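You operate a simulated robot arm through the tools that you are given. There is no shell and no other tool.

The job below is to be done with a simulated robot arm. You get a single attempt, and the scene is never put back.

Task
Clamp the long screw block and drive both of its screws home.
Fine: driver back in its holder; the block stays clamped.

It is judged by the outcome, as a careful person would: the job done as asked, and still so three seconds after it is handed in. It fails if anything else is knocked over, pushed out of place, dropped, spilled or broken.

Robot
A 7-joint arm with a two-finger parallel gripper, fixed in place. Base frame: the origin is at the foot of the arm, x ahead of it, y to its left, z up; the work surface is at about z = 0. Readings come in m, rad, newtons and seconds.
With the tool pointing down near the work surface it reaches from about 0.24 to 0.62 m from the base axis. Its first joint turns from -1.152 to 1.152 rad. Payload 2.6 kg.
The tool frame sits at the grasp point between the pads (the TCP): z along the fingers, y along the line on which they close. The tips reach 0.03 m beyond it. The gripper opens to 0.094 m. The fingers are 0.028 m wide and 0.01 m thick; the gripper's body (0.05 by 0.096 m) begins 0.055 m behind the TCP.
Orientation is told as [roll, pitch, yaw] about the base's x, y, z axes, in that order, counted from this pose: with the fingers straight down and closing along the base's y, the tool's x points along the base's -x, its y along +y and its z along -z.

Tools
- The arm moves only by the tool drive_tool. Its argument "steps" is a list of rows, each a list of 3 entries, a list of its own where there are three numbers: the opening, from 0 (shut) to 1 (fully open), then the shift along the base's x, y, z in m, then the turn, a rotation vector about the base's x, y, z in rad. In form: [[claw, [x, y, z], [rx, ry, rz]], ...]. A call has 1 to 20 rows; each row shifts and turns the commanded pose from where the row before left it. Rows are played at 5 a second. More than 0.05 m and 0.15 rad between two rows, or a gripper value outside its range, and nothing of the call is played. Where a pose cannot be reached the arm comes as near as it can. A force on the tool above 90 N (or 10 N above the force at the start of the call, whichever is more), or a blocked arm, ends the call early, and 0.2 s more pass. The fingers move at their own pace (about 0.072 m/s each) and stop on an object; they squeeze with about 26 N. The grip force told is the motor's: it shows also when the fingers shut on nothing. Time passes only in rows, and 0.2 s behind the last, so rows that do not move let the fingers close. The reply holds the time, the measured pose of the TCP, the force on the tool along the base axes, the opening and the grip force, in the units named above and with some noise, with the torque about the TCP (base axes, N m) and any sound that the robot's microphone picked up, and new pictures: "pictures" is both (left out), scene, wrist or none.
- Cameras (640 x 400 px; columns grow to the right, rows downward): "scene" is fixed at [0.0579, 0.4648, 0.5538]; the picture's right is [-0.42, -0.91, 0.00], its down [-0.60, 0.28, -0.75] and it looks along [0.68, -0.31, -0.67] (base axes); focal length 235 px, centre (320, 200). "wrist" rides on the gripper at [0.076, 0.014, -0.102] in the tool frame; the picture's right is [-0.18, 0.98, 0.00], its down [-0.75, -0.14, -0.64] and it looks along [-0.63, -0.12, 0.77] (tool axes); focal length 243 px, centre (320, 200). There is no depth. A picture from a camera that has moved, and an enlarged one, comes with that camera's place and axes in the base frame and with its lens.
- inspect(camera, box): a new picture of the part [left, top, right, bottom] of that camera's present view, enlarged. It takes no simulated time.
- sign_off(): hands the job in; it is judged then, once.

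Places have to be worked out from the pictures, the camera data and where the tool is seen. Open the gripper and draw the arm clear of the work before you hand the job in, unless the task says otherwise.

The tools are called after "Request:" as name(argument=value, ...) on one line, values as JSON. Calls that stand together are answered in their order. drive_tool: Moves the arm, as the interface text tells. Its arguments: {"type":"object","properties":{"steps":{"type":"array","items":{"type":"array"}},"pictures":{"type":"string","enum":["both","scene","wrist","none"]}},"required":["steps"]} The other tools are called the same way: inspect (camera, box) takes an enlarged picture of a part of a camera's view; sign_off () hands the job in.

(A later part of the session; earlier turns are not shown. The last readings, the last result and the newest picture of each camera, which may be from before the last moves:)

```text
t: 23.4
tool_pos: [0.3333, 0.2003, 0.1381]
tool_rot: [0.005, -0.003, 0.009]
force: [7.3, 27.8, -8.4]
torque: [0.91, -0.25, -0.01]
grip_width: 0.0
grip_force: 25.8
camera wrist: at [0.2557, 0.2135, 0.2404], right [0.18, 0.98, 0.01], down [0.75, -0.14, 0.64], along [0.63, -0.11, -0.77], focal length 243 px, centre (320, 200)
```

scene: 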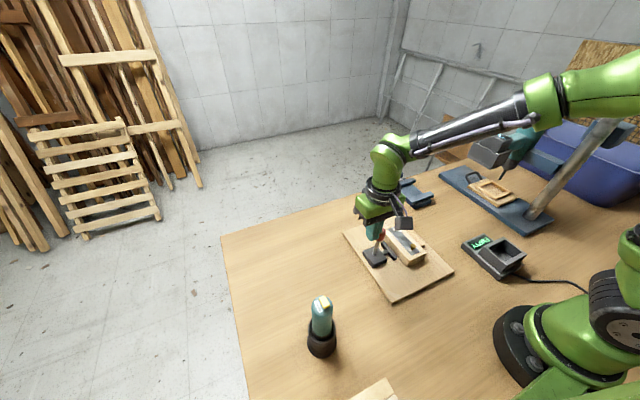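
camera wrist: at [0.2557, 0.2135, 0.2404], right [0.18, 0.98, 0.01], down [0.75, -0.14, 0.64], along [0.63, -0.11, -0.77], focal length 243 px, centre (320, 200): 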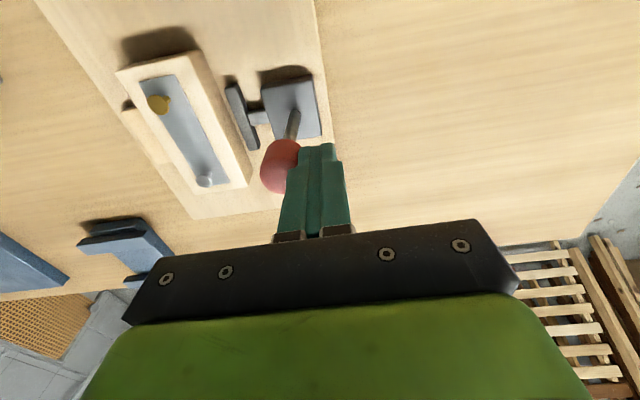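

It resists with 28 N and no lever motion, so this direction looks like its stop. I'll back off, go round above the block, and try pushing the knob from the other side (+y).

Request:
drive_tool(steps=[[0, [0, 0.01, 0], [0, 0, 0]], [0, [0, 0.02, 0.01], [0, 0, 0]], [0, [0, 0, 0.04], [0, 0, 0]], [0, [0, -0.03, 0.02], [0, 0, 0]], [0, [0, -0.04, 0], [0, 0, 0]], [0, [0, -0.027, 0], [0, 0, 0]], [0, [0, 0, -0.035], [0, 0, 0]], [0, [0, 0, -0.035], [0, 0, 0]]], pictures="both")

Request:
inspect(camera="scene", box=[340, 200, 460, 300])

```text
t: 25.2
tool_pos: [0.3335, 0.1302, 0.1383]
tool_rot: [0.002, 0.0, 0.003]
force: [0.4, 0.6, -0.5]
torque: [0.03, 0.0, 0.02]
grip_width: 0.0
grip_force: 26.1
camera wrist: at [0.256, 0.1437, 0.2406], right [0.18, 0.98, 0.0], down [0.75, -0.14, 0.64], along [0.63, -0.12, -0.77], focal length 243 px, centre (320, 200)
```

scene: 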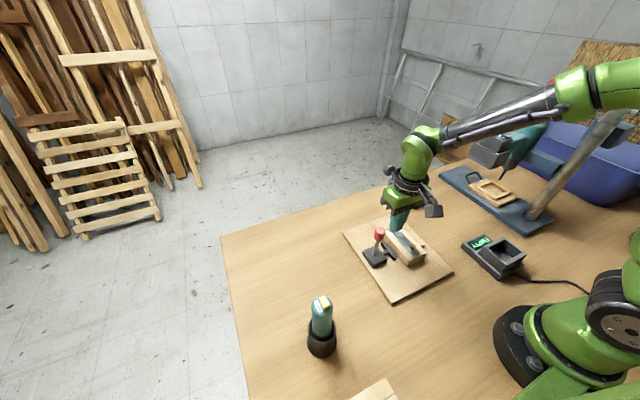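
wrist: 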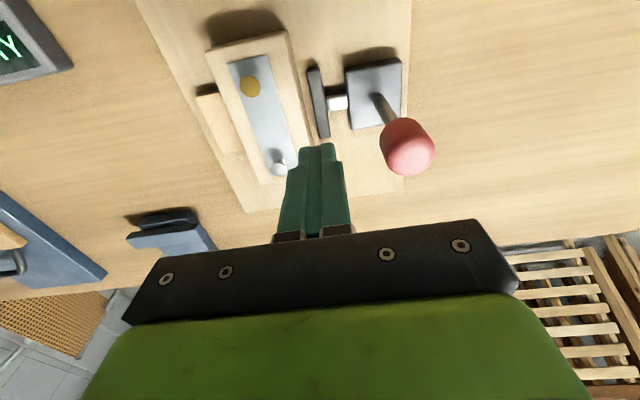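

```text
4.00 times, centred on (400, 250) of scene
camera zoom: at [0.0579, 0.4648, 0.5538], right [-0.42, -0.91, 0.0], down [-0.6, 0.28, -0.75], along [0.68, -0.31, -0.67], focal length 939 px, centre (0, 0)
```

zoom: 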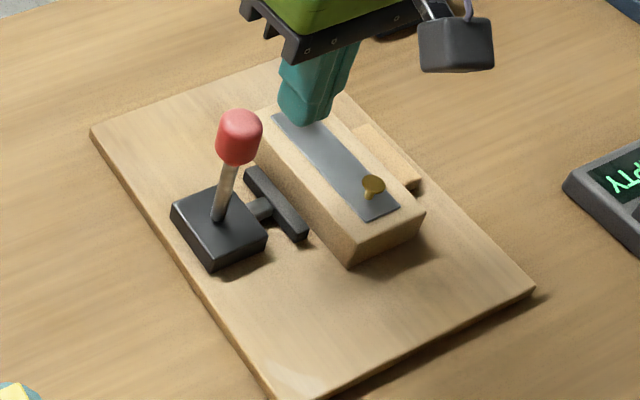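

The board and lever haven't moved. Now I'll push the knob toward +y in small steps.

Request:
drive_tool(steps=[[0, [0, 0.015, 0], [0, 0, 0]], [0, [0, 0.008, 0], [0, 0, 0]], [0, [0, 0.004, 0], [0, 0, 0]], [0, [0, 0.004, 0], [0, 0, 0]], [0, [0, 0.003, 0], [0, 0, 0]], [0, [0, 0, 0], [0, 0, 0]]], pictures="both")

Request:
inspect(camera="scene", box=[340, 200, 460, 300])

```text
t: 26.6
tool_pos: [0.3328, 0.1657, 0.1382]
tool_rot: [0.0, 0.001, 0.003]
force: [2.2, -0.8, 0.8]
torque: [-0.06, -0.06, -0.03]
grip_width: 0.0
grip_force: 25.5
camera wrist: at [0.2559, 0.1782, 0.2396], right [0.18, 0.98, 0.0], down [0.75, -0.14, 0.64], along [0.63, -0.12, -0.77], focal length 243 px, centre (320, 200)
```

scene: 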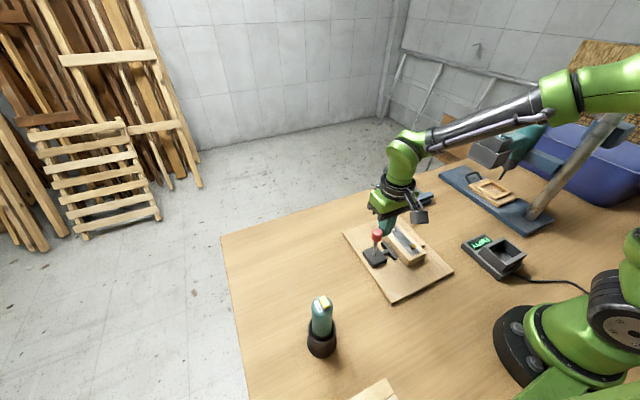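
wrist: 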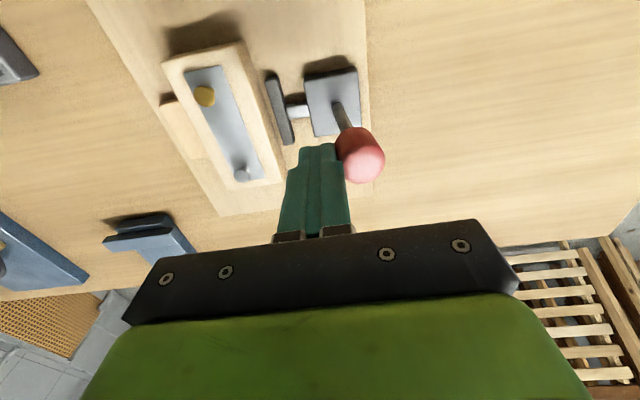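

```text
4.00 times, centred on (400, 250) of scene
camera zoom: at [0.0579, 0.4648, 0.5538], right [-0.42, -0.91, 0.0], down [-0.6, 0.28, -0.75], along [0.68, -0.31, -0.67], focal length 939 px, centre (0, 0)
```

zoom: 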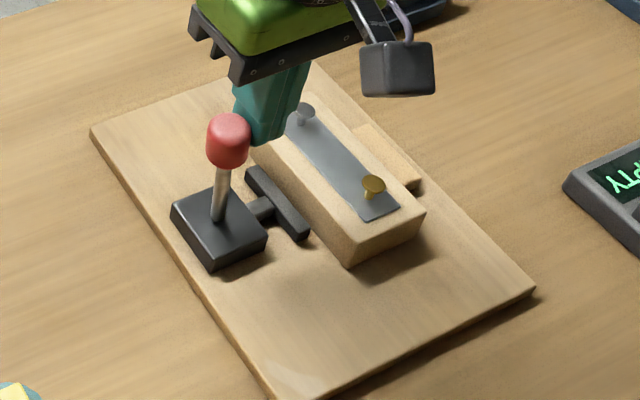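

The lever swings freely toward +y, and the pad seems to creep toward the block. I'll keep pushing along its arc and check the pad.

Request:
drive_tool(steps=[[0, [0, 0.007, 0], [0, 0, 0]], [0, [0, 0.007, 0], [0, 0, 0]], [0, [0, 0.007, -0.001], [0, 0, 0]], [0, [0, 0.007, -0.001], [0, 0, 0]], [0, [0, 0.006, 0], [0, 0, 0]], [0, [0, 0, 0], [0, 0, 0]]], pictures="both")

Request:
inspect(camera="scene", box=[340, 200, 460, 300])

```text
t: 28.0
tool_pos: [0.3337, 0.1998, 0.1353]
tool_rot: [0.0, 0.001, 0.002]
force: [0.0, -0.3, 0.1]
torque: [0.02, 0.01, -0.04]
grip_width: 0.0001
grip_force: 25.9
camera wrist: at [0.2563, 0.2129, 0.2382], right [0.18, 0.98, 0.0], down [0.75, -0.14, 0.64], along [0.63, -0.12, -0.77], focal length 243 px, centre (320, 200)
```

scene: 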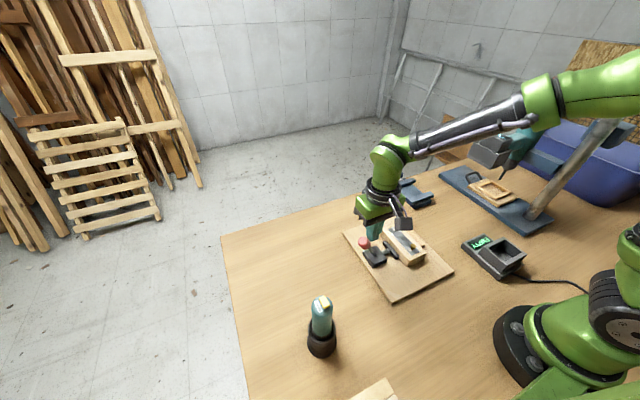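
wrist: 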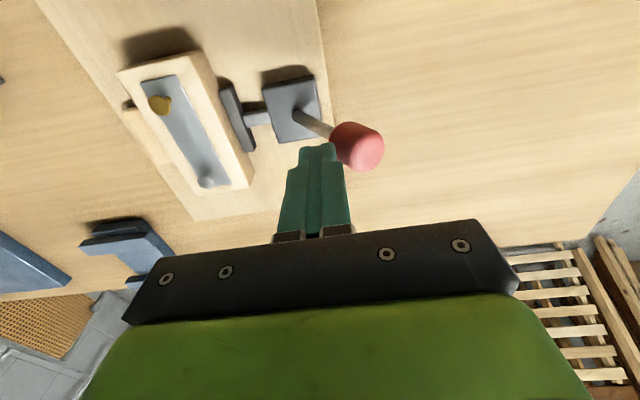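

```text
4.00 times, centred on (400, 250) of scene
camera zoom: at [0.0579, 0.4648, 0.5538], right [-0.42, -0.91, 0.0], down [-0.6, 0.28, -0.75], along [0.68, -0.31, -0.67], focal length 939 px, centre (0, 0)
```

zoom: 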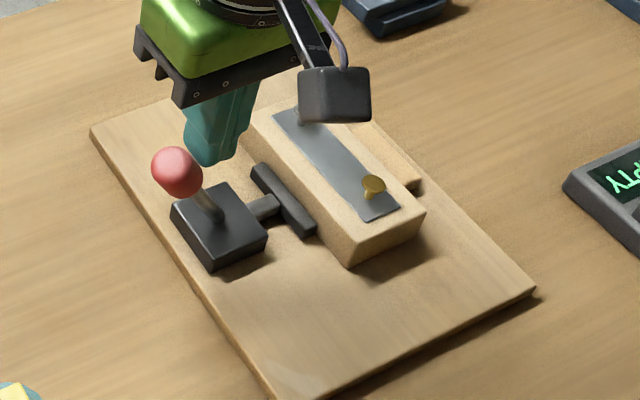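

The pad is extending toward the block as the lever goes down in the +y direction. I'll continue along the arc with more downward motion.

Request:
drive_tool(steps=[[0, [0, 0.006, -0.002], [0, 0, 0]], [0, [0, 0.006, -0.003], [0, 0, 0]], [0, [0, 0.006, -0.004], [0, 0, 0]], [0, [0, 0.006, -0.005], [0, 0, 0]], [0, [0, 0.005, -0.006], [0, 0, 0]], [0, [0, 0.004, -0.006], [0, 0, 0]], [0, [0, 0, 0], [0, 0, 0]]], pictures="both")

Request:
inspect(camera="scene", box=[340, 200, 460, 300])

```text
t: 29.6
tool_pos: [0.333, 0.2308, 0.1099]
tool_rot: [0.001, 0.001, 0.001]
force: [0.5, -0.3, -0.6]
torque: [0.01, 0.02, 0.0]
grip_width: 0.0
grip_force: 25.9
camera wrist: at [0.2555, 0.2455, 0.212], right [0.18, 0.98, 0.0], down [0.75, -0.14, 0.64], along [0.63, -0.12, -0.77], focal length 243 px, centre (320, 200)
```

scene: 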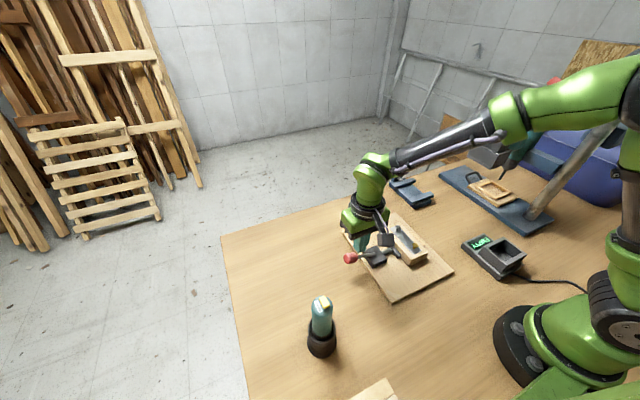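
wrist: 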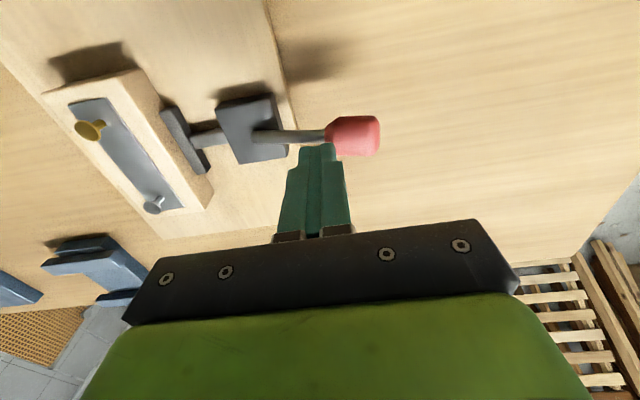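

```text
4.00 times, centred on (400, 250) of scene
camera zoom: at [0.0579, 0.4648, 0.5538], right [-0.42, -0.91, 0.0], down [-0.6, 0.28, -0.75], along [0.68, -0.31, -0.67], focal length 939 px, centre (0, 0)
```

zoom: 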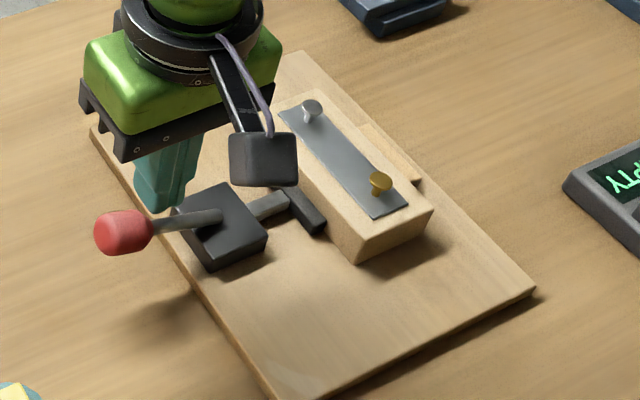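

The lever is about 68° over and the pad has reached the block. I'll move on top of the knob and press it down to finish the stroke.

Request:
drive_tool(steps=[[0, [0, 0.01, 0.008], [0, 0, 0]], [0, [0, 0.01, 0], [0, 0, 0]], [0, [0, 0, -0.005], [0, 0, 0]], [0, [0, 0, -0.005], [0, 0, 0]], [0, [0, 0, -0.004], [0, 0, 0]], [0, [0, 0, -0.004], [0, 0, 0]], [0, [0, 0, 0], [0, 0, 0]]], pictures="both")

Request:
inspect(camera="scene", box=[340, 200, 460, 300])

```text
t: 31.2
tool_pos: [0.3337, 0.252, 0.1034]
tool_rot: [0.004, -0.006, 0.001]
force: [-14.9, -15.6, 59.5]
torque: [0.12, 0.65, 0.22]
grip_width: 0.0001
grip_force: 25.8
camera wrist: at [0.2561, 0.2657, 0.2054], right [0.18, 0.98, 0.0], down [0.75, -0.14, 0.65], along [0.64, -0.12, -0.76], focal length 243 px, centre (320, 200)
```

scene: 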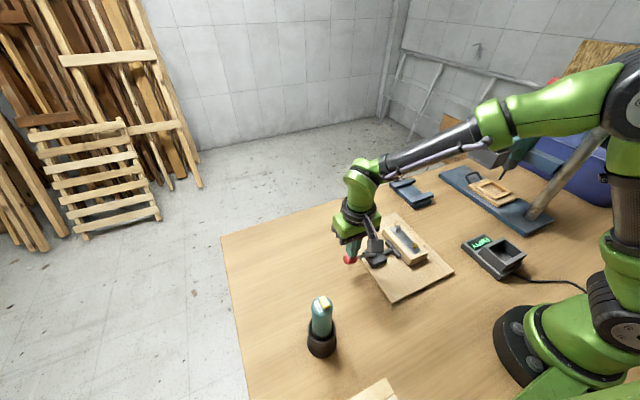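
wrist: 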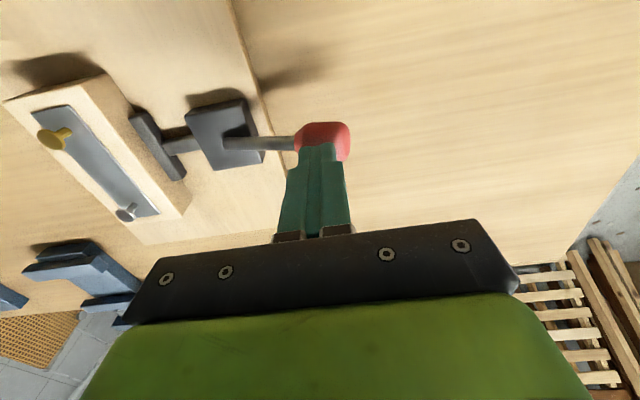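

```text
4.00 times, centred on (400, 250) of scene
camera zoom: at [0.0576, 0.4646, 0.5541], right [-0.42, -0.91, 0.0], down [-0.6, 0.28, -0.75], along [0.68, -0.31, -0.67], focal length 939 px, centre (0, 0)
```

zoom: 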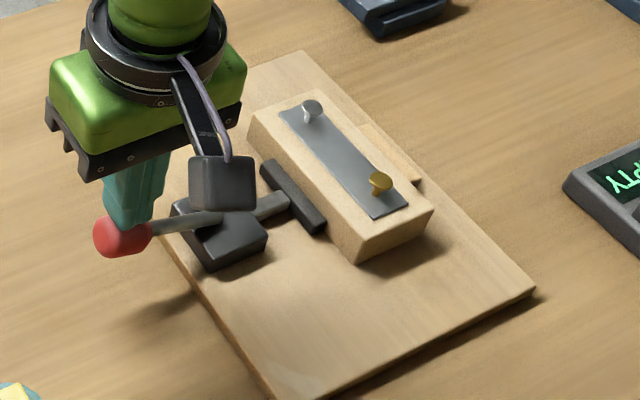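

The lever is at its end stop, with 60 N and no more travel. I'll lift off and look at the clamp from above.

Request:
drive_tool(steps=[[0, [0, 0, 0.02], [0, 0, 0]], [0, [0, 0, 0.04], [0, 0, 0]], [0, [-0.02, -0.03, 0.04], [0, 0, 0]], [0, [-0.02, -0.04, 0.02], [0, 0, 0]], [0, [-0.02, -0.04, 0.02], [0, 0, 0]], [0, [0, 0, 0], [0, 0, 0]]], pictures="both")

Request:
inspect(camera="wrist", box=[160, 0, 480, 200])

Request:
inspect(camera="scene", box=[340, 200, 460, 300])

```text
refused: row 3 steps farther than a row can; nothing moved
```

```text
2.00 times, centred on (320, 100) of wrist
camera zoom: at [0.2561, 0.2657, 0.2054], right [0.18, 0.98, 0.0], down [0.75, -0.14, 0.65], along [0.64, -0.12, -0.76], focal length 485 px, centre (320, 400)
```

zoom: 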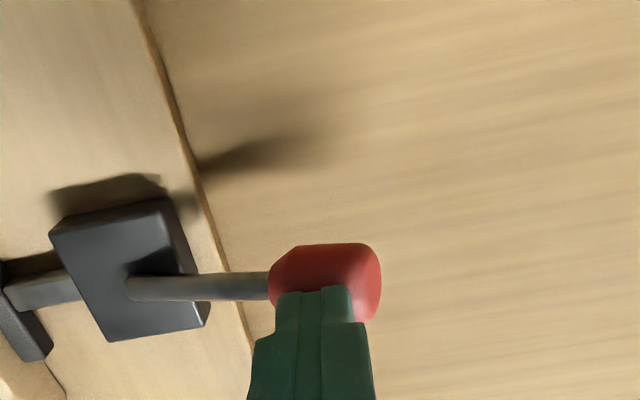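

```text
4.00 times, centred on (400, 250) of scene
camera zoom: at [0.0576, 0.4646, 0.5541], right [-0.42, -0.91, 0.0], down [-0.6, 0.28, -0.75], along [0.68, -0.31, -0.67], focal length 939 px, centre (0, 0)
```

zoom: 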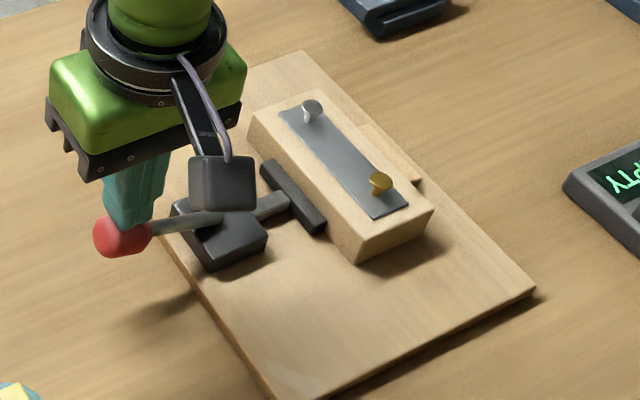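

The move was refused because one row was too long. I'll redo the lift-off with shorter rows and then view the clamp from above.

Request:
drive_tool(steps=[[0, [0, 0, 0.02], [0, 0, 0]], [0, [0, 0, 0.04], [0, 0, 0]], [0, [-0.015, -0.03, 0.03], [0, 0, 0]], [0, [-0.02, -0.04, 0.02], [0, 0, 0]], [0, [-0.02, -0.04, 0.02], [0, 0, 0]], [0, [0, 0, 0], [0, 0, 0]]], pictures="both")

Request:
inspect(camera="wrist", box=[160, 0, 480, 200])

Request:
inspect(camera="scene", box=[340, 200, 460, 300])

```text
t: 32.6
tool_pos: [0.2775, 0.142, 0.2292]
tool_rot: [0.0, 0.0, 0.003]
force: [0.1, -0.2, 0.1]
torque: [-0.01, -0.03, 0.0]
grip_width: 0.0
grip_force: 25.8
camera wrist: at [0.1999, 0.1566, 0.3309], right [0.18, 0.98, 0.0], down [0.75, -0.14, 0.64], along [0.63, -0.12, -0.77], focal length 243 px, centre (320, 200)
```

scene: 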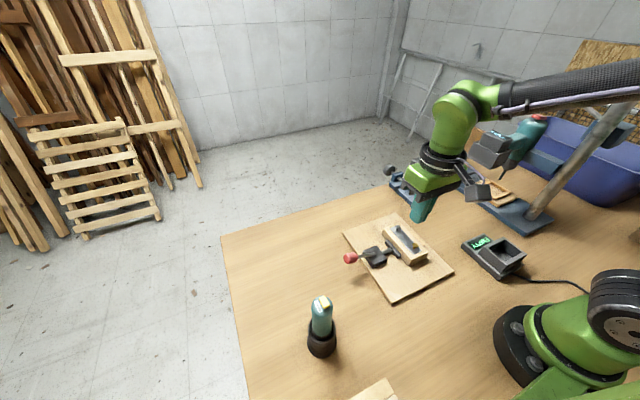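
wrist: 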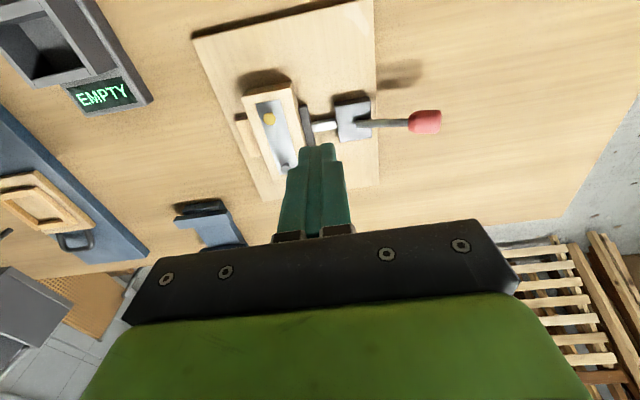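

```text
2.00 times, centred on (320, 100) of wrist
camera zoom: at [0.1999, 0.1566, 0.3309], right [0.18, 0.98, 0.0], down [0.75, -0.14, 0.64], along [0.63, -0.12, -0.77], focal length 485 px, centre (320, 400)
```

zoom: 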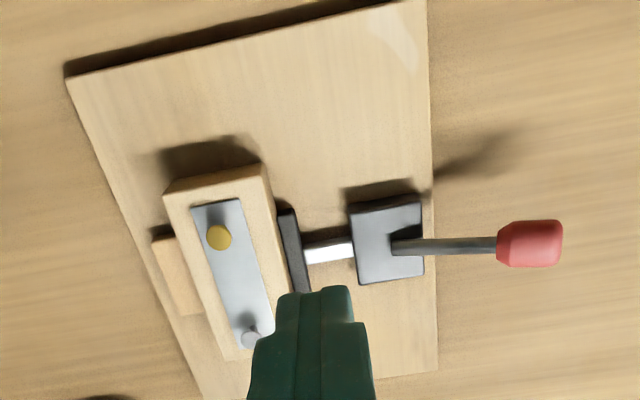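

```text
4.00 times, centred on (400, 250) of scene
camera zoom: at [0.0579, 0.4648, 0.5538], right [-0.42, -0.91, 0.0], down [-0.6, 0.28, -0.75], along [0.68, -0.31, -0.67], focal length 939 px, centre (0, 0)
```

zoom: 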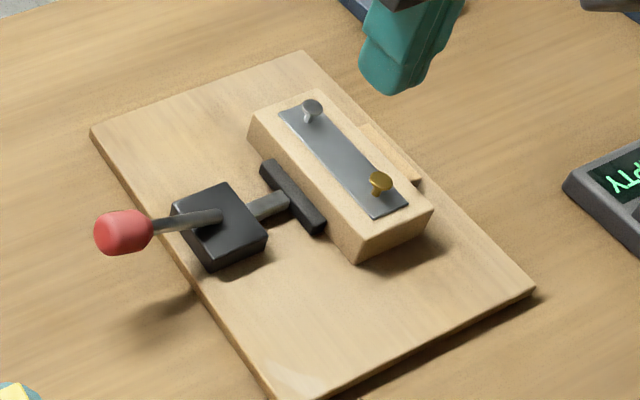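

The clamp lever is down, the pad is on the block, and the block's other face is at y≈0.05, against the fence. Next I'll look closely at the driver, so I'm moving with open fingers and a turned wrist to a viewpoint facing it.

Request:
drive_tool(steps=[[0.5, [-0.011, 0.02, 0.0125], [0, 0, 0.15]], [1, [-0.011, 0.02, 0.0125], [0, 0, 0.15]], [1, [-0.011, 0.02, 0.0125], [0, 0, 0.15]], [1, [-0.011, 0.02, 0.0125], [0, 0, 0.15]], [1, [-0.011, 0.02, 0.0125], [0, 0, 0.15]], [1, [-0.011, 0.02, 0.0125], [0, 0, 0.15]], [1, [-0.011, 0.02, 0.0125], [0, 0, 0.15]], [1, [-0.011, 0.02, 0.0125], [0, 0, 0.15]]], pictures="both")

Request:
inspect(camera="wrist", box=[220, 80, 460, 230])

```text
t: 34.4
tool_pos: [0.1893, 0.3006, 0.3286]
tool_rot: [0.001, 0.0, 1.204]
force: [0.0, 0.1, 0.5]
torque: [-0.02, 0.0, 0.0]
grip_width: 0.0938
grip_force: 0.0
camera wrist: at [0.1477, 0.2353, 0.4319], right [-0.85, 0.52, 0.0], down [0.4, 0.65, 0.64], along [0.34, 0.55, -0.77], focal length 243 px, centre (320, 200)
```

scene: 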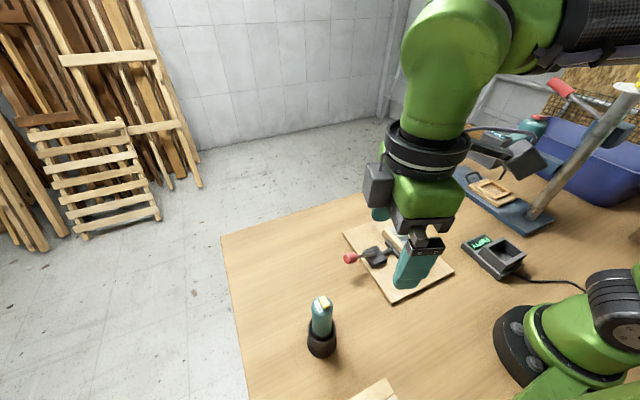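
wrist: 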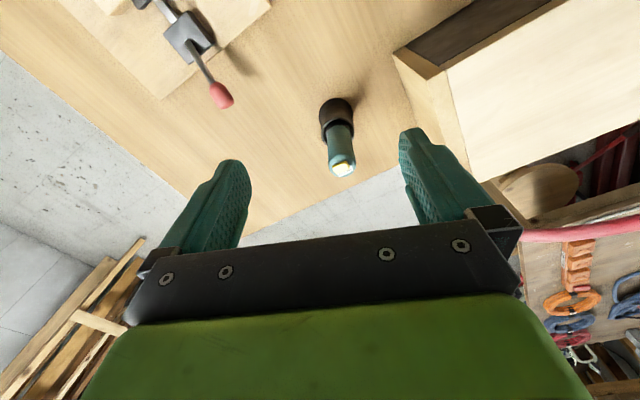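

```text
2.67 times, centred on (340, 155) of wrist
camera zoom: at [0.1477, 0.2353, 0.4319], right [-0.85, 0.52, 0.0], down [0.4, 0.65, 0.64], along [0.34, 0.55, -0.77], focal length 647 px, centre (267, 320)
```

zoom: 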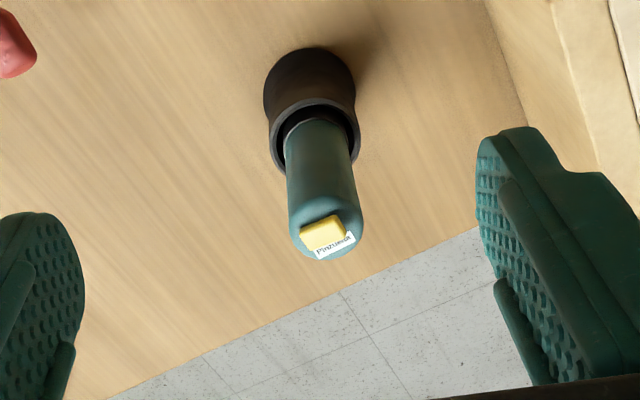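

The driver stands upright in its holder with a raised yellow button on the dome. I'll move closer for a better fix on its axis and height.

Request:
drive_tool(steps=[[1, [0.005, 0.02, -0.03], [0, 0, 0]], [1, [0.005, 0.02, -0.03], [0, 0, 0]], [1, [0, 0, 0], [0, 0, 0]]], pictures="both")

Request:
inspect(camera="wrist", box=[240, 60, 440, 210])

Request:
inspect(camera="scene", box=[280, 270, 400, 370])

```text
t: 35.2
tool_pos: [0.1985, 0.3411, 0.269]
tool_rot: [0.001, 0.0, 1.202]
force: [-0.5, 0.7, 0.0]
torque: [-0.02, 0.0, -0.01]
grip_width: 0.0939
grip_force: 0.1
camera wrist: at [0.1572, 0.2754, 0.3714], right [-0.85, 0.53, 0.0], down [0.4, 0.65, 0.64], along [0.34, 0.55, -0.77], focal length 243 px, centre (320, 200)
```

scene: 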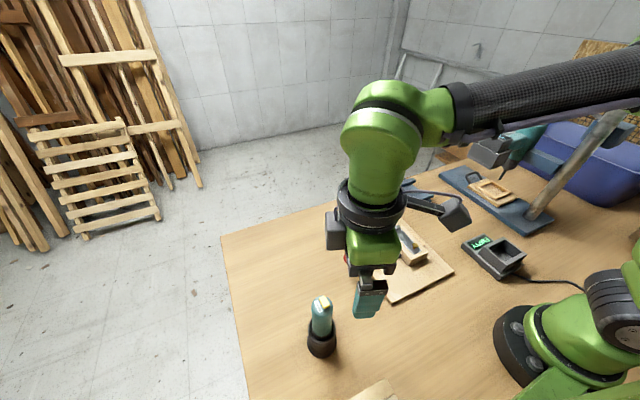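
wrist: 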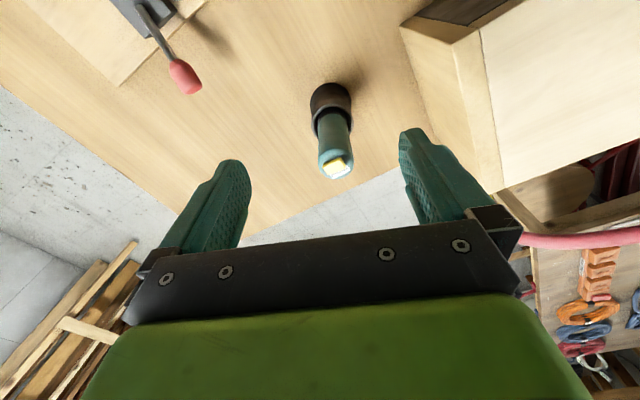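

```text
2.67 times, centred on (340, 135) of wrist
camera zoom: at [0.1572, 0.2754, 0.3714], right [-0.85, 0.53, 0.0], down [0.4, 0.65, 0.64], along [0.34, 0.55, -0.77], focal length 647 px, centre (267, 373)
```

zoom: 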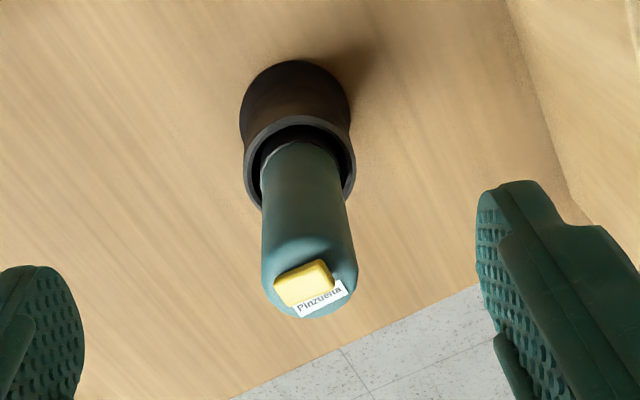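

```text
4.00 times, centred on (340, 320) of scene
camera zoom: at [0.0579, 0.4648, 0.5538], right [-0.42, -0.91, 0.0], down [-0.6, 0.28, -0.75], along [0.68, -0.31, -0.67], focal length 939 px, centre (240, -280)
```

zoom: 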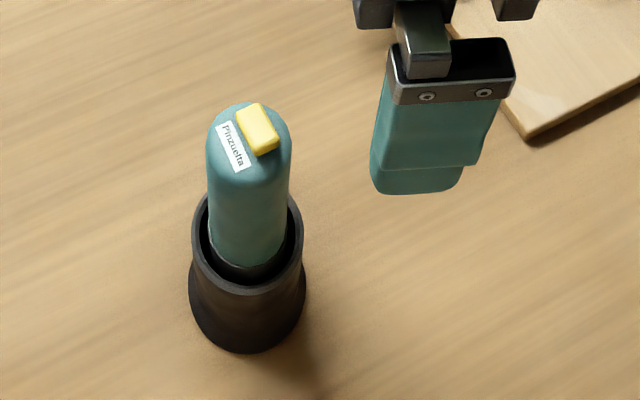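

Triangulating from this view and the scene, I put the driver axis at about (0.209, 0.389), the dome top at z≈0.184, the holder rim at z≈0.072 and the body at about 0.035 across. I'll centre the open gripper above it.

Request:
drive_tool(steps=[[1, [0.005, 0.024, 0], [0, 0, 0]], [1, [0.0055, 0.024, 0], [0, 0, 0]], [1, [0, 0, -0.02], [0, 0, 0]], [1, [0, 0, 0], [0, 0, 0]]], pictures="both")

Request:
inspect(camera="wrist", box=[220, 20, 440, 190])

Request:
inspect(camera="scene", box=[280, 250, 400, 370])

```text
t: 36.2
tool_pos: [0.209, 0.3909, 0.2481]
tool_rot: [0.001, -0.001, 1.201]
force: [1.0, 0.2, 0.2]
torque: [0.03, 0.06, -0.01]
grip_width: 0.0938
grip_force: 0.0
camera wrist: at [0.1676, 0.3234, 0.3514], right [-0.85, 0.53, 0.0], down [0.4, 0.65, 0.64], along [0.34, 0.55, -0.77], focal length 243 px, centre (320, 200)
```

scene: 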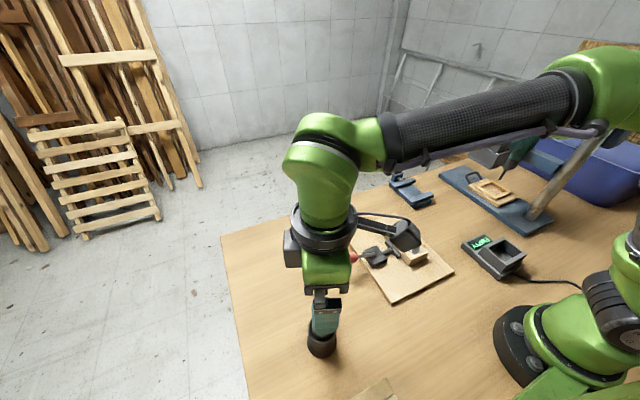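
wrist: 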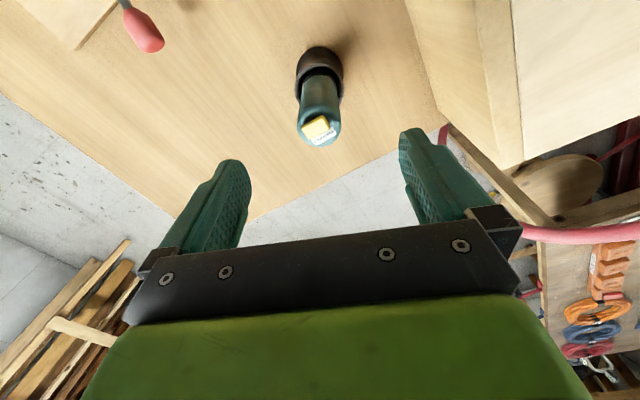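

```text
2.35 times, centred on (330, 105) of wrist
camera zoom: at [0.1676, 0.3234, 0.3514], right [-0.85, 0.53, 0.0], down [0.4, 0.65, 0.64], along [0.34, 0.55, -0.77], focal length 571 px, centre (296, 424)
```

zoom: 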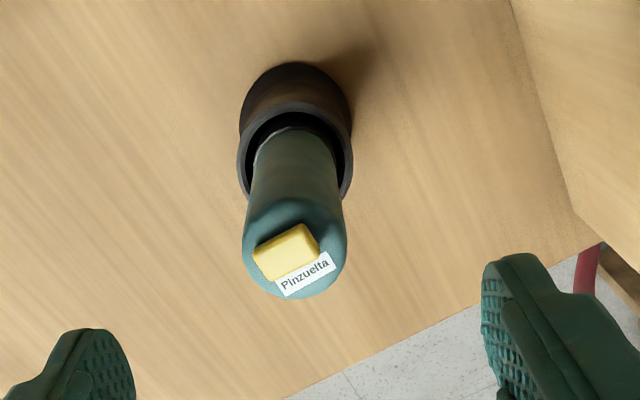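

```text
3.33 times, centred on (340, 310) of scene
camera zoom: at [0.0579, 0.4648, 0.5538], right [-0.42, -0.91, 0.0], down [-0.6, 0.28, -0.75], along [0.68, -0.31, -0.67], focal length 782 px, centre (253, -167)
```

zoom: 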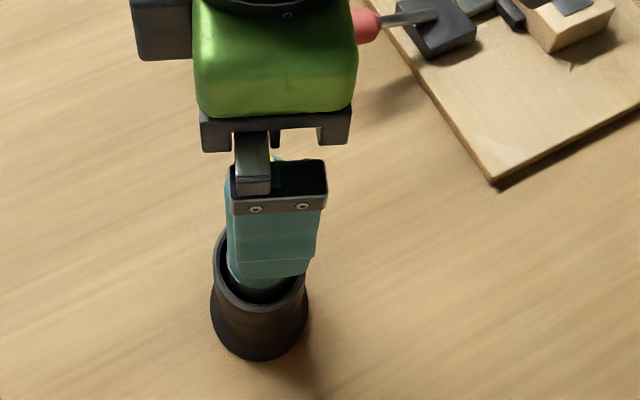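

The driver sits centred between the fingers. I'll go down to TCP z≈0.145, which keeps the palm clear of the button, and close.

Request:
drive_tool(steps=[[1, [-0.0007, -0.0025, -0.03], [0, 0, 0]], [1, [0, 0, -0.03], [0, 0, 0]], [1, [0, 0, -0.025], [0, 0, 0]], [1, [0, 0, -0.017], [0, 0, 0]], [1, [0, 0, 0], [0, 0, 0]]], pictures="both")

Request:
inspect(camera="wrist", box=[160, 20, 480, 230])

```text
t: 37.4
tool_pos: [0.2096, 0.3871, 0.1465]
tool_rot: [0.001, 0.002, 1.202]
force: [-0.1, 0.6, -0.1]
torque: [0.01, -0.02, 0.0]
grip_width: 0.094
grip_force: 0.1
camera wrist: at [0.1678, 0.3201, 0.2486], right [-0.85, 0.53, 0.0], down [0.4, 0.65, 0.64], along [0.34, 0.55, -0.77], focal length 243 px, centre (320, 200)
```

scene: 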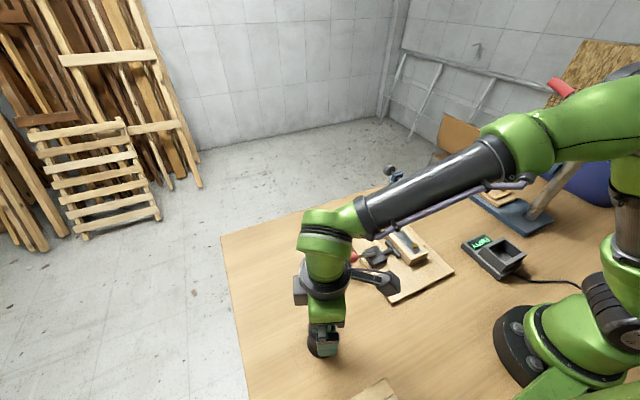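
wrist: 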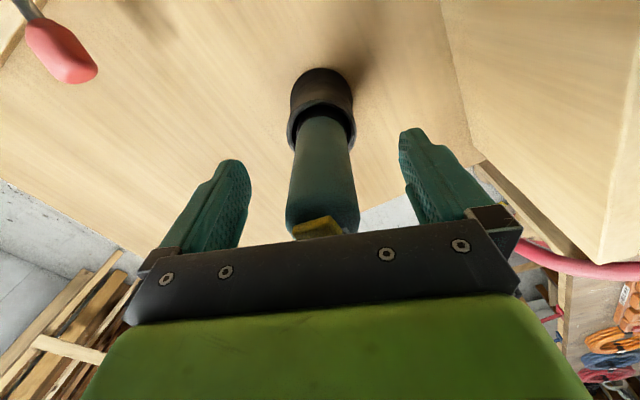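

```text
1.90 times, centred on (320, 125) of wrist
camera zoom: at [0.1678, 0.3201, 0.2486], right [-0.85, 0.53, 0.0], down [0.4, 0.65, 0.64], along [0.34, 0.55, -0.77], focal length 462 px, centre (320, 343)
```

zoom: 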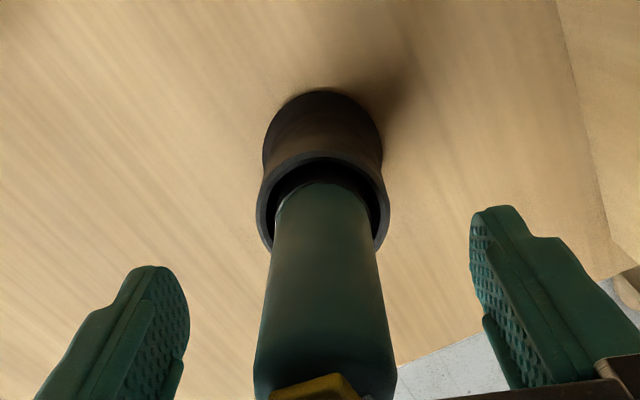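

The driver body is centred between the fingers with no contact yet. Closing on it now.

Request:
drive_tool(steps=[[0.5, [0, 0, 0], [0, 0, 0]], [0.2, [0, 0, 0], [0, 0, 0]], [0, [0, 0, 0], [0, 0, 0]], [0, [0, 0, 0], [0, 0, 0]], [0, [0, 0, 0], [0, 0, 0]]], pictures="wrist")

```text
t: 38.6
tool_pos: [0.2093, 0.3861, 0.1468]
tool_rot: [0.001, -0.001, 1.2]
force: [0.0, 1.0, 0.1]
torque: [0.11, 0.03, 0.04]
grip_width: 0.0363
grip_force: 26.4
camera wrist: at [0.1678, 0.3202, 0.2489], right [-0.85, 0.53, 0.0], down [0.4, 0.65, 0.64], along [0.34, 0.55, -0.77], focal length 243 px, centre (320, 200)
```

wrist: 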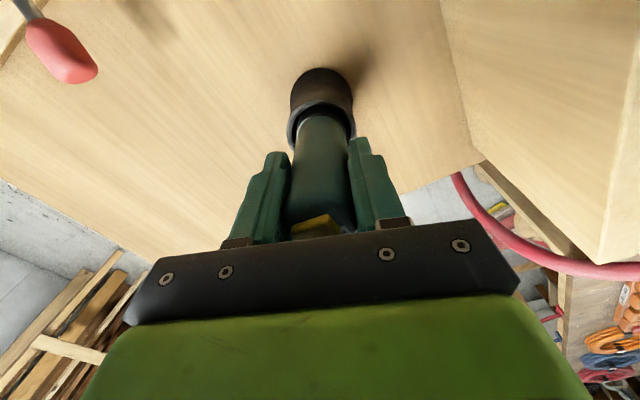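

The driver is gripped at 0.036 m. I'll lift it straight up slowly and watch the weight and the grip width.

Request:
drive_tool(steps=[[0, [0, 0, 0.005], [0, 0, 0]], [0, [0, 0, 0.01], [0, 0, 0]], [0, [0, 0, 0.015], [0, 0, 0]], [0, [0, 0, 0.02], [0, 0, 0]]], pictures="both")

Request:
inspect(camera="scene", box=[270, 270, 390, 370])

```text
t: 39.6
tool_pos: [0.2098, 0.3869, 0.1974]
tool_rot: [-0.001, 0.0, 1.201]
force: [0.1, 1.3, -2.8]
torque: [0.0, 0.0, 0.05]
grip_width: 0.0356
grip_force: 26.1
camera wrist: at [0.1682, 0.3208, 0.2998], right [-0.85, 0.53, 0.0], down [0.4, 0.65, 0.64], along [0.34, 0.55, -0.77], focal length 243 px, centre (320, 200)
```

scene: 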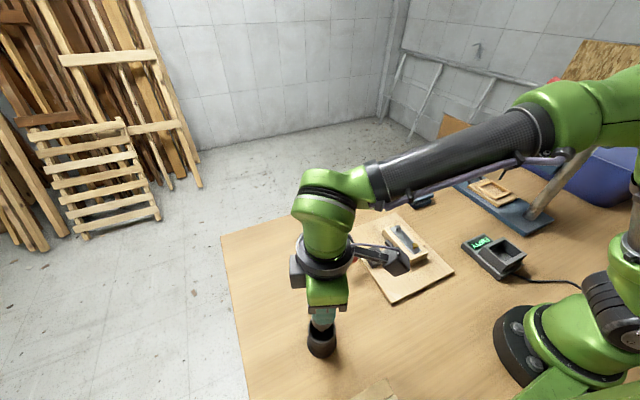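
wrist: 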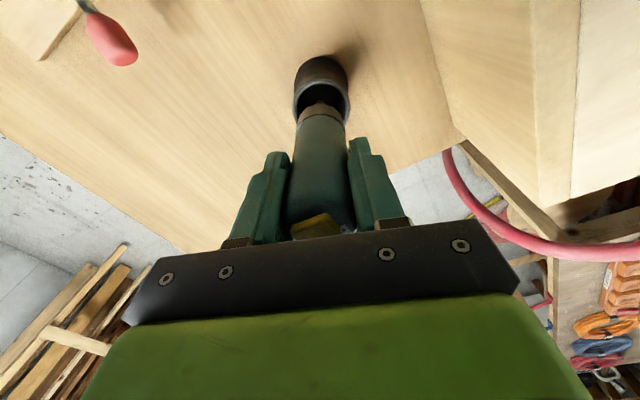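

```text
4.00 times, centred on (330, 320) of scene
camera zoom: at [0.0579, 0.4648, 0.5538], right [-0.42, -0.91, 0.0], down [-0.6, 0.28, -0.75], along [0.68, -0.31, -0.67], focal length 939 px, centre (280, -280)
```

zoom: 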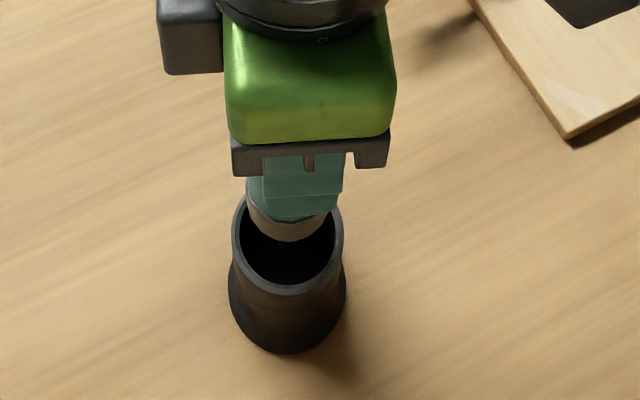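

The driver is coming out cleanly, weighing about 2.8 N. I'll keep lifting until the bit clears the holder rim.

Request:
drive_tool(steps=[[0, [0, 0, 0.025], [0, 0, 0]], [0, [0, 0, 0.025], [0, 0, 0]], [0, [0, 0, 0.03], [0, 0, 0]], [0, [0, 0, 0.03], [0, 0, 0]], [0, [0, 0, 0.02], [0, 0, 0]]], pictures="both")

Request:
inspect(camera="scene", box=[260, 230, 400, 370])

Request:
inspect(camera="wrist", box=[220, 0, 440, 240])

```text
t: 40.8
tool_pos: [0.2093, 0.3868, 0.3282]
tool_rot: [-0.001, 0.001, 1.201]
force: [1.2, 0.6, -3.1]
torque: [-0.01, 0.01, -0.02]
grip_width: 0.0359
grip_force: 26.1
camera wrist: at [0.1678, 0.3213, 0.4306], right [-0.85, 0.53, 0.0], down [0.4, 0.65, 0.64], along [0.34, 0.55, -0.77], focal length 243 px, centre (320, 200)
```

scene: 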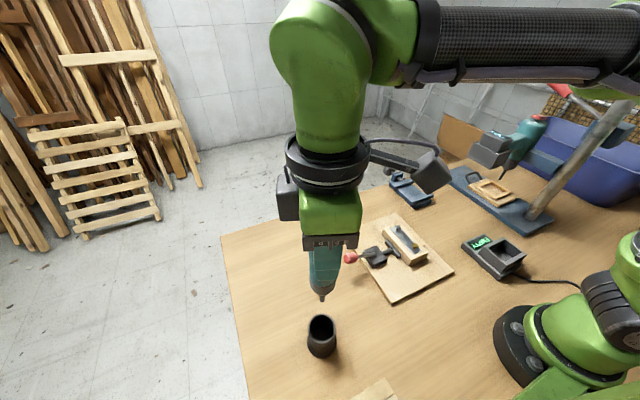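
wrist: 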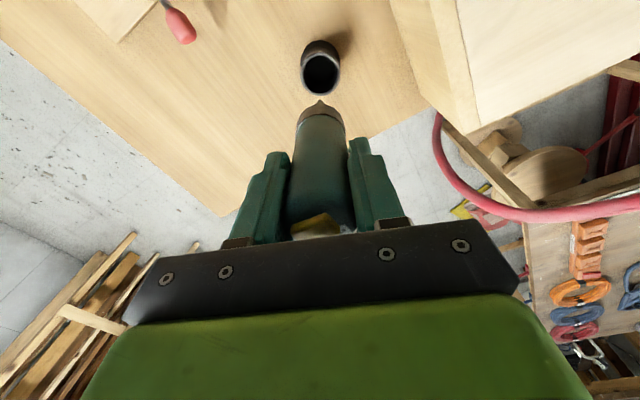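

```text
2.86 times, centred on (330, 300) of scene
camera zoom: at [0.0579, 0.4648, 0.5538], right [-0.42, -0.91, 0.0], down [-0.6, 0.28, -0.75], along [0.68, -0.31, -0.67], focal length 671 px, centre (291, -86)
```

zoom: 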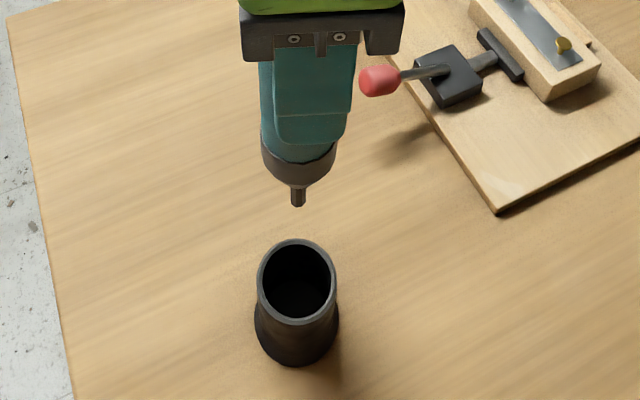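

```text
1.67 times, centred on (330, 120) of wrist
camera zoom: at [0.1678, 0.3213, 0.4306], right [-0.85, 0.53, 0.0], down [0.4, 0.65, 0.64], along [0.34, 0.55, -0.77], focal length 404 px, centre (303, 333)
```

zoom: 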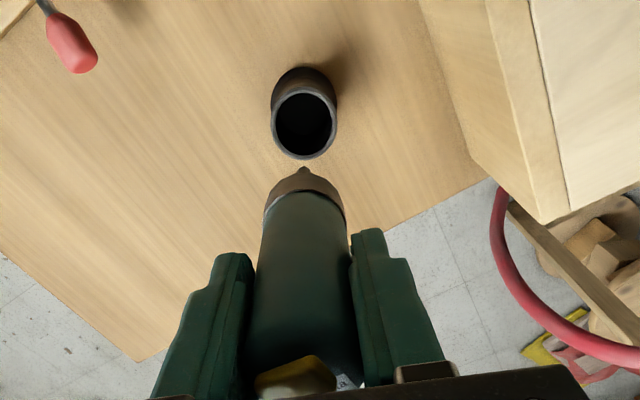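

The bit is visible about 0.139 m below the TCP. From the clamped-block view I put the gold screw at about (0.294, 0.080) and the silver at about (0.363, 0.079). I'll carry the driver high over to the gold screw while turning the wrist back to yaw 0.

Request:
drive_tool(steps=[[0, [0.0106, -0.038, 0], [0, 0, -0.15]], [0, [0.0106, -0.038, 0], [0, 0, -0.15]], [0, [0.0106, -0.038, 0], [0, 0, -0.15]], [0, [0.0106, -0.038, 0], [0, 0, -0.15]], [0, [0.0106, -0.038, 0], [0, 0, -0.15]], [0, [0.0106, -0.038, 0], [0, 0, -0.15]], [0, [0.0106, -0.038, 0], [0, 0, -0.15]], [0, [0.0106, -0.0408, 0], [0, 0, -0.15]], [0, [0, 0, -0.034], [0, 0, 0]], [0, [0, 0, -0.034], [0, 0, 0]], [0, [0, 0, 0], [0, 0, 0]]], pictures="both")

Request:
inspect(camera="wrist", box=[220, 0, 420, 180])

Request:
inspect(camera="scene", box=[350, 190, 470, 290])

```text
t: 43.2
tool_pos: [0.2968, 0.081, 0.26]
tool_rot: [0.001, 0.001, 0.003]
force: [1.1, 0.1, -3.2]
torque: [-0.02, 0.04, 0.01]
grip_width: 0.0353
grip_force: 26.6
camera wrist: at [0.2196, 0.0953, 0.3619], right [0.18, 0.98, 0.0], down [0.75, -0.14, 0.64], along [0.63, -0.12, -0.77], focal length 243 px, centre (320, 200)
```

scene: 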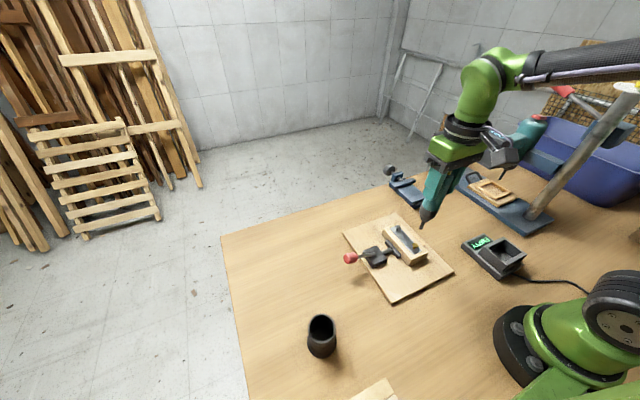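
wrist: 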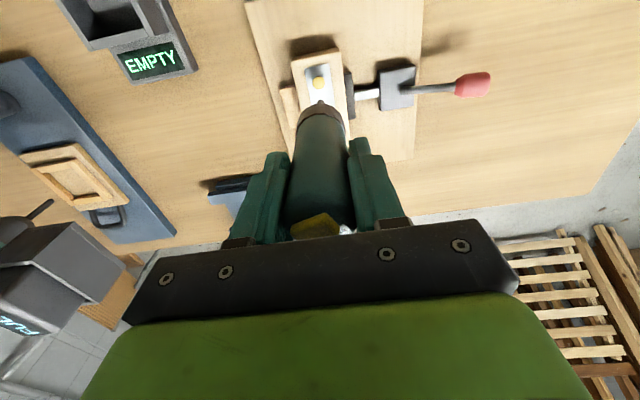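

```text
2.22 times, centred on (320, 90) of wrist
camera zoom: at [0.2196, 0.0953, 0.3619], right [0.18, 0.98, 0.0], down [0.75, -0.14, 0.64], along [0.63, -0.12, -0.77], focal length 539 px, centre (320, 444)
```

zoom: 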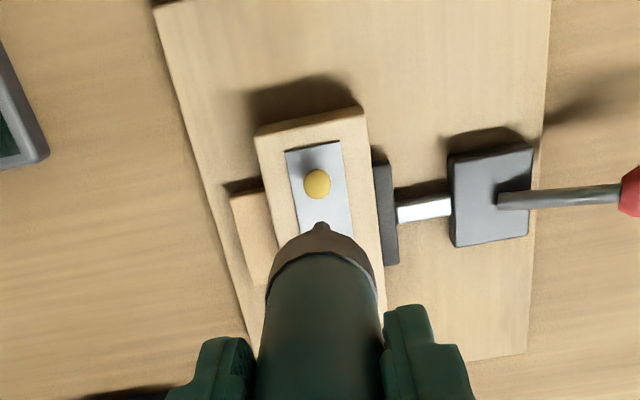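

```text
4.00 times, centred on (410, 240) of scene
camera zoom: at [0.0579, 0.4648, 0.5538], right [-0.42, -0.91, 0.0], down [-0.6, 0.28, -0.75], along [0.68, -0.31, -0.67], focal length 939 px, centre (-40, 40)
```

zoom: 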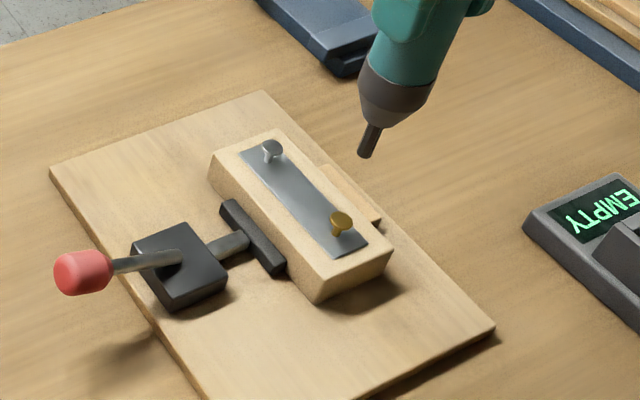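

The bit tip is at about (0.2956, 0.0805) and the gold head at about (0.2944, 0.079), and both cameras agree on the relative offset. I'll correct by about 1 mm and lower to roughly 1 cm above the head.

Request:
drive_tool(steps=[[0, [-0.001, -0.0013, -0.02], [0, 0, 0]], [0, [0, 0, -0.02], [0, 0, 0]], [0, [0, 0, -0.01], [0, 0, 0]], [0, [0, 0, 0], [0, 0, 0]]], pictures="both")

Request:
inspect(camera="wrist", box=[260, 40, 380, 140])

Request:
inspect(camera="scene", box=[385, 210, 445, 260])

```text
t: 44.2
tool_pos: [0.2944, 0.0794, 0.2084]
tool_rot: [0.001, -0.001, 0.0]
force: [-0.3, 0.4, -3.3]
torque: [0.0, 0.02, 0.0]
grip_width: 0.0353
grip_force: 25.9
camera wrist: at [0.2178, 0.0922, 0.3106], right [0.18, 0.98, 0.0], down [0.75, -0.14, 0.64], along [0.63, -0.12, -0.77], focal length 243 px, centre (320, 200)
```

scene: 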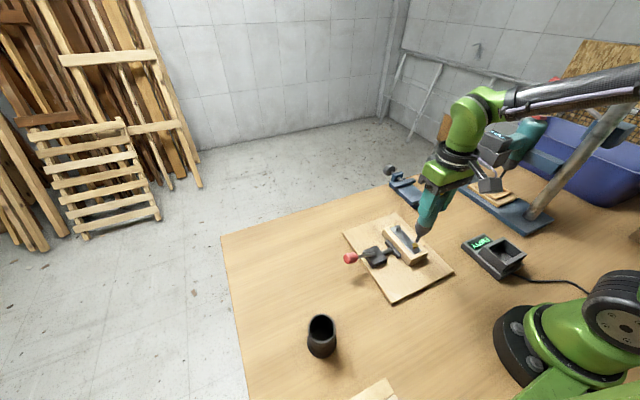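
wrist: 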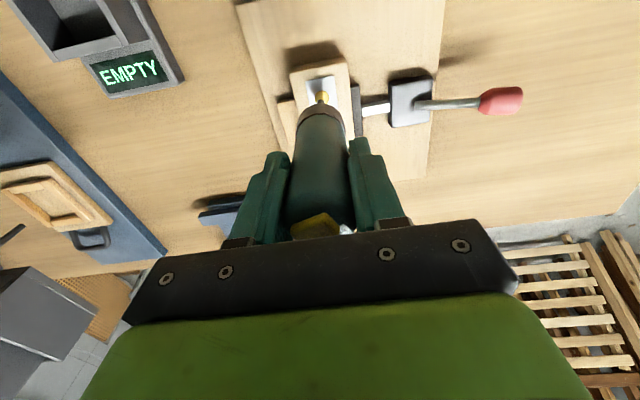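

```text
4.00 times, centred on (320, 90) of wrist
camera zoom: at [0.2178, 0.0922, 0.3106], right [0.18, 0.98, 0.0], down [0.75, -0.14, 0.64], along [0.63, -0.12, -0.77], focal length 970 px, centre (320, 640)
```

zoom: 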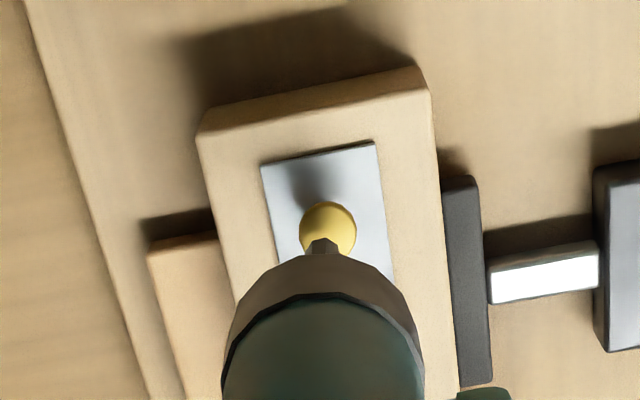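

```text
8.00 times, centred on (415, 235) of scene
camera zoom: at [0.0579, 0.4648, 0.5538], right [-0.42, -0.91, 0.0], down [-0.6, 0.28, -0.75], along [0.68, -0.31, -0.67], focal length 1878 px, centre (-440, -80)
```

zoom: 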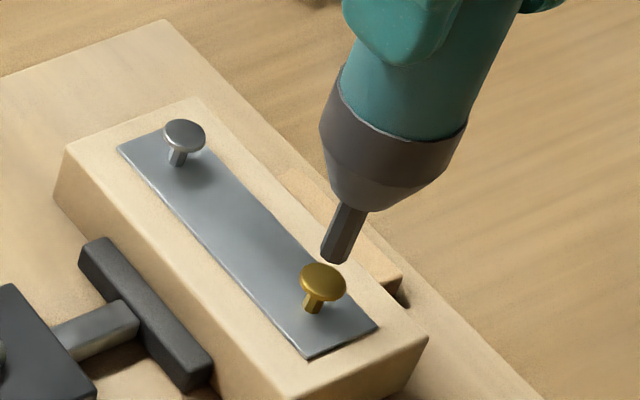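

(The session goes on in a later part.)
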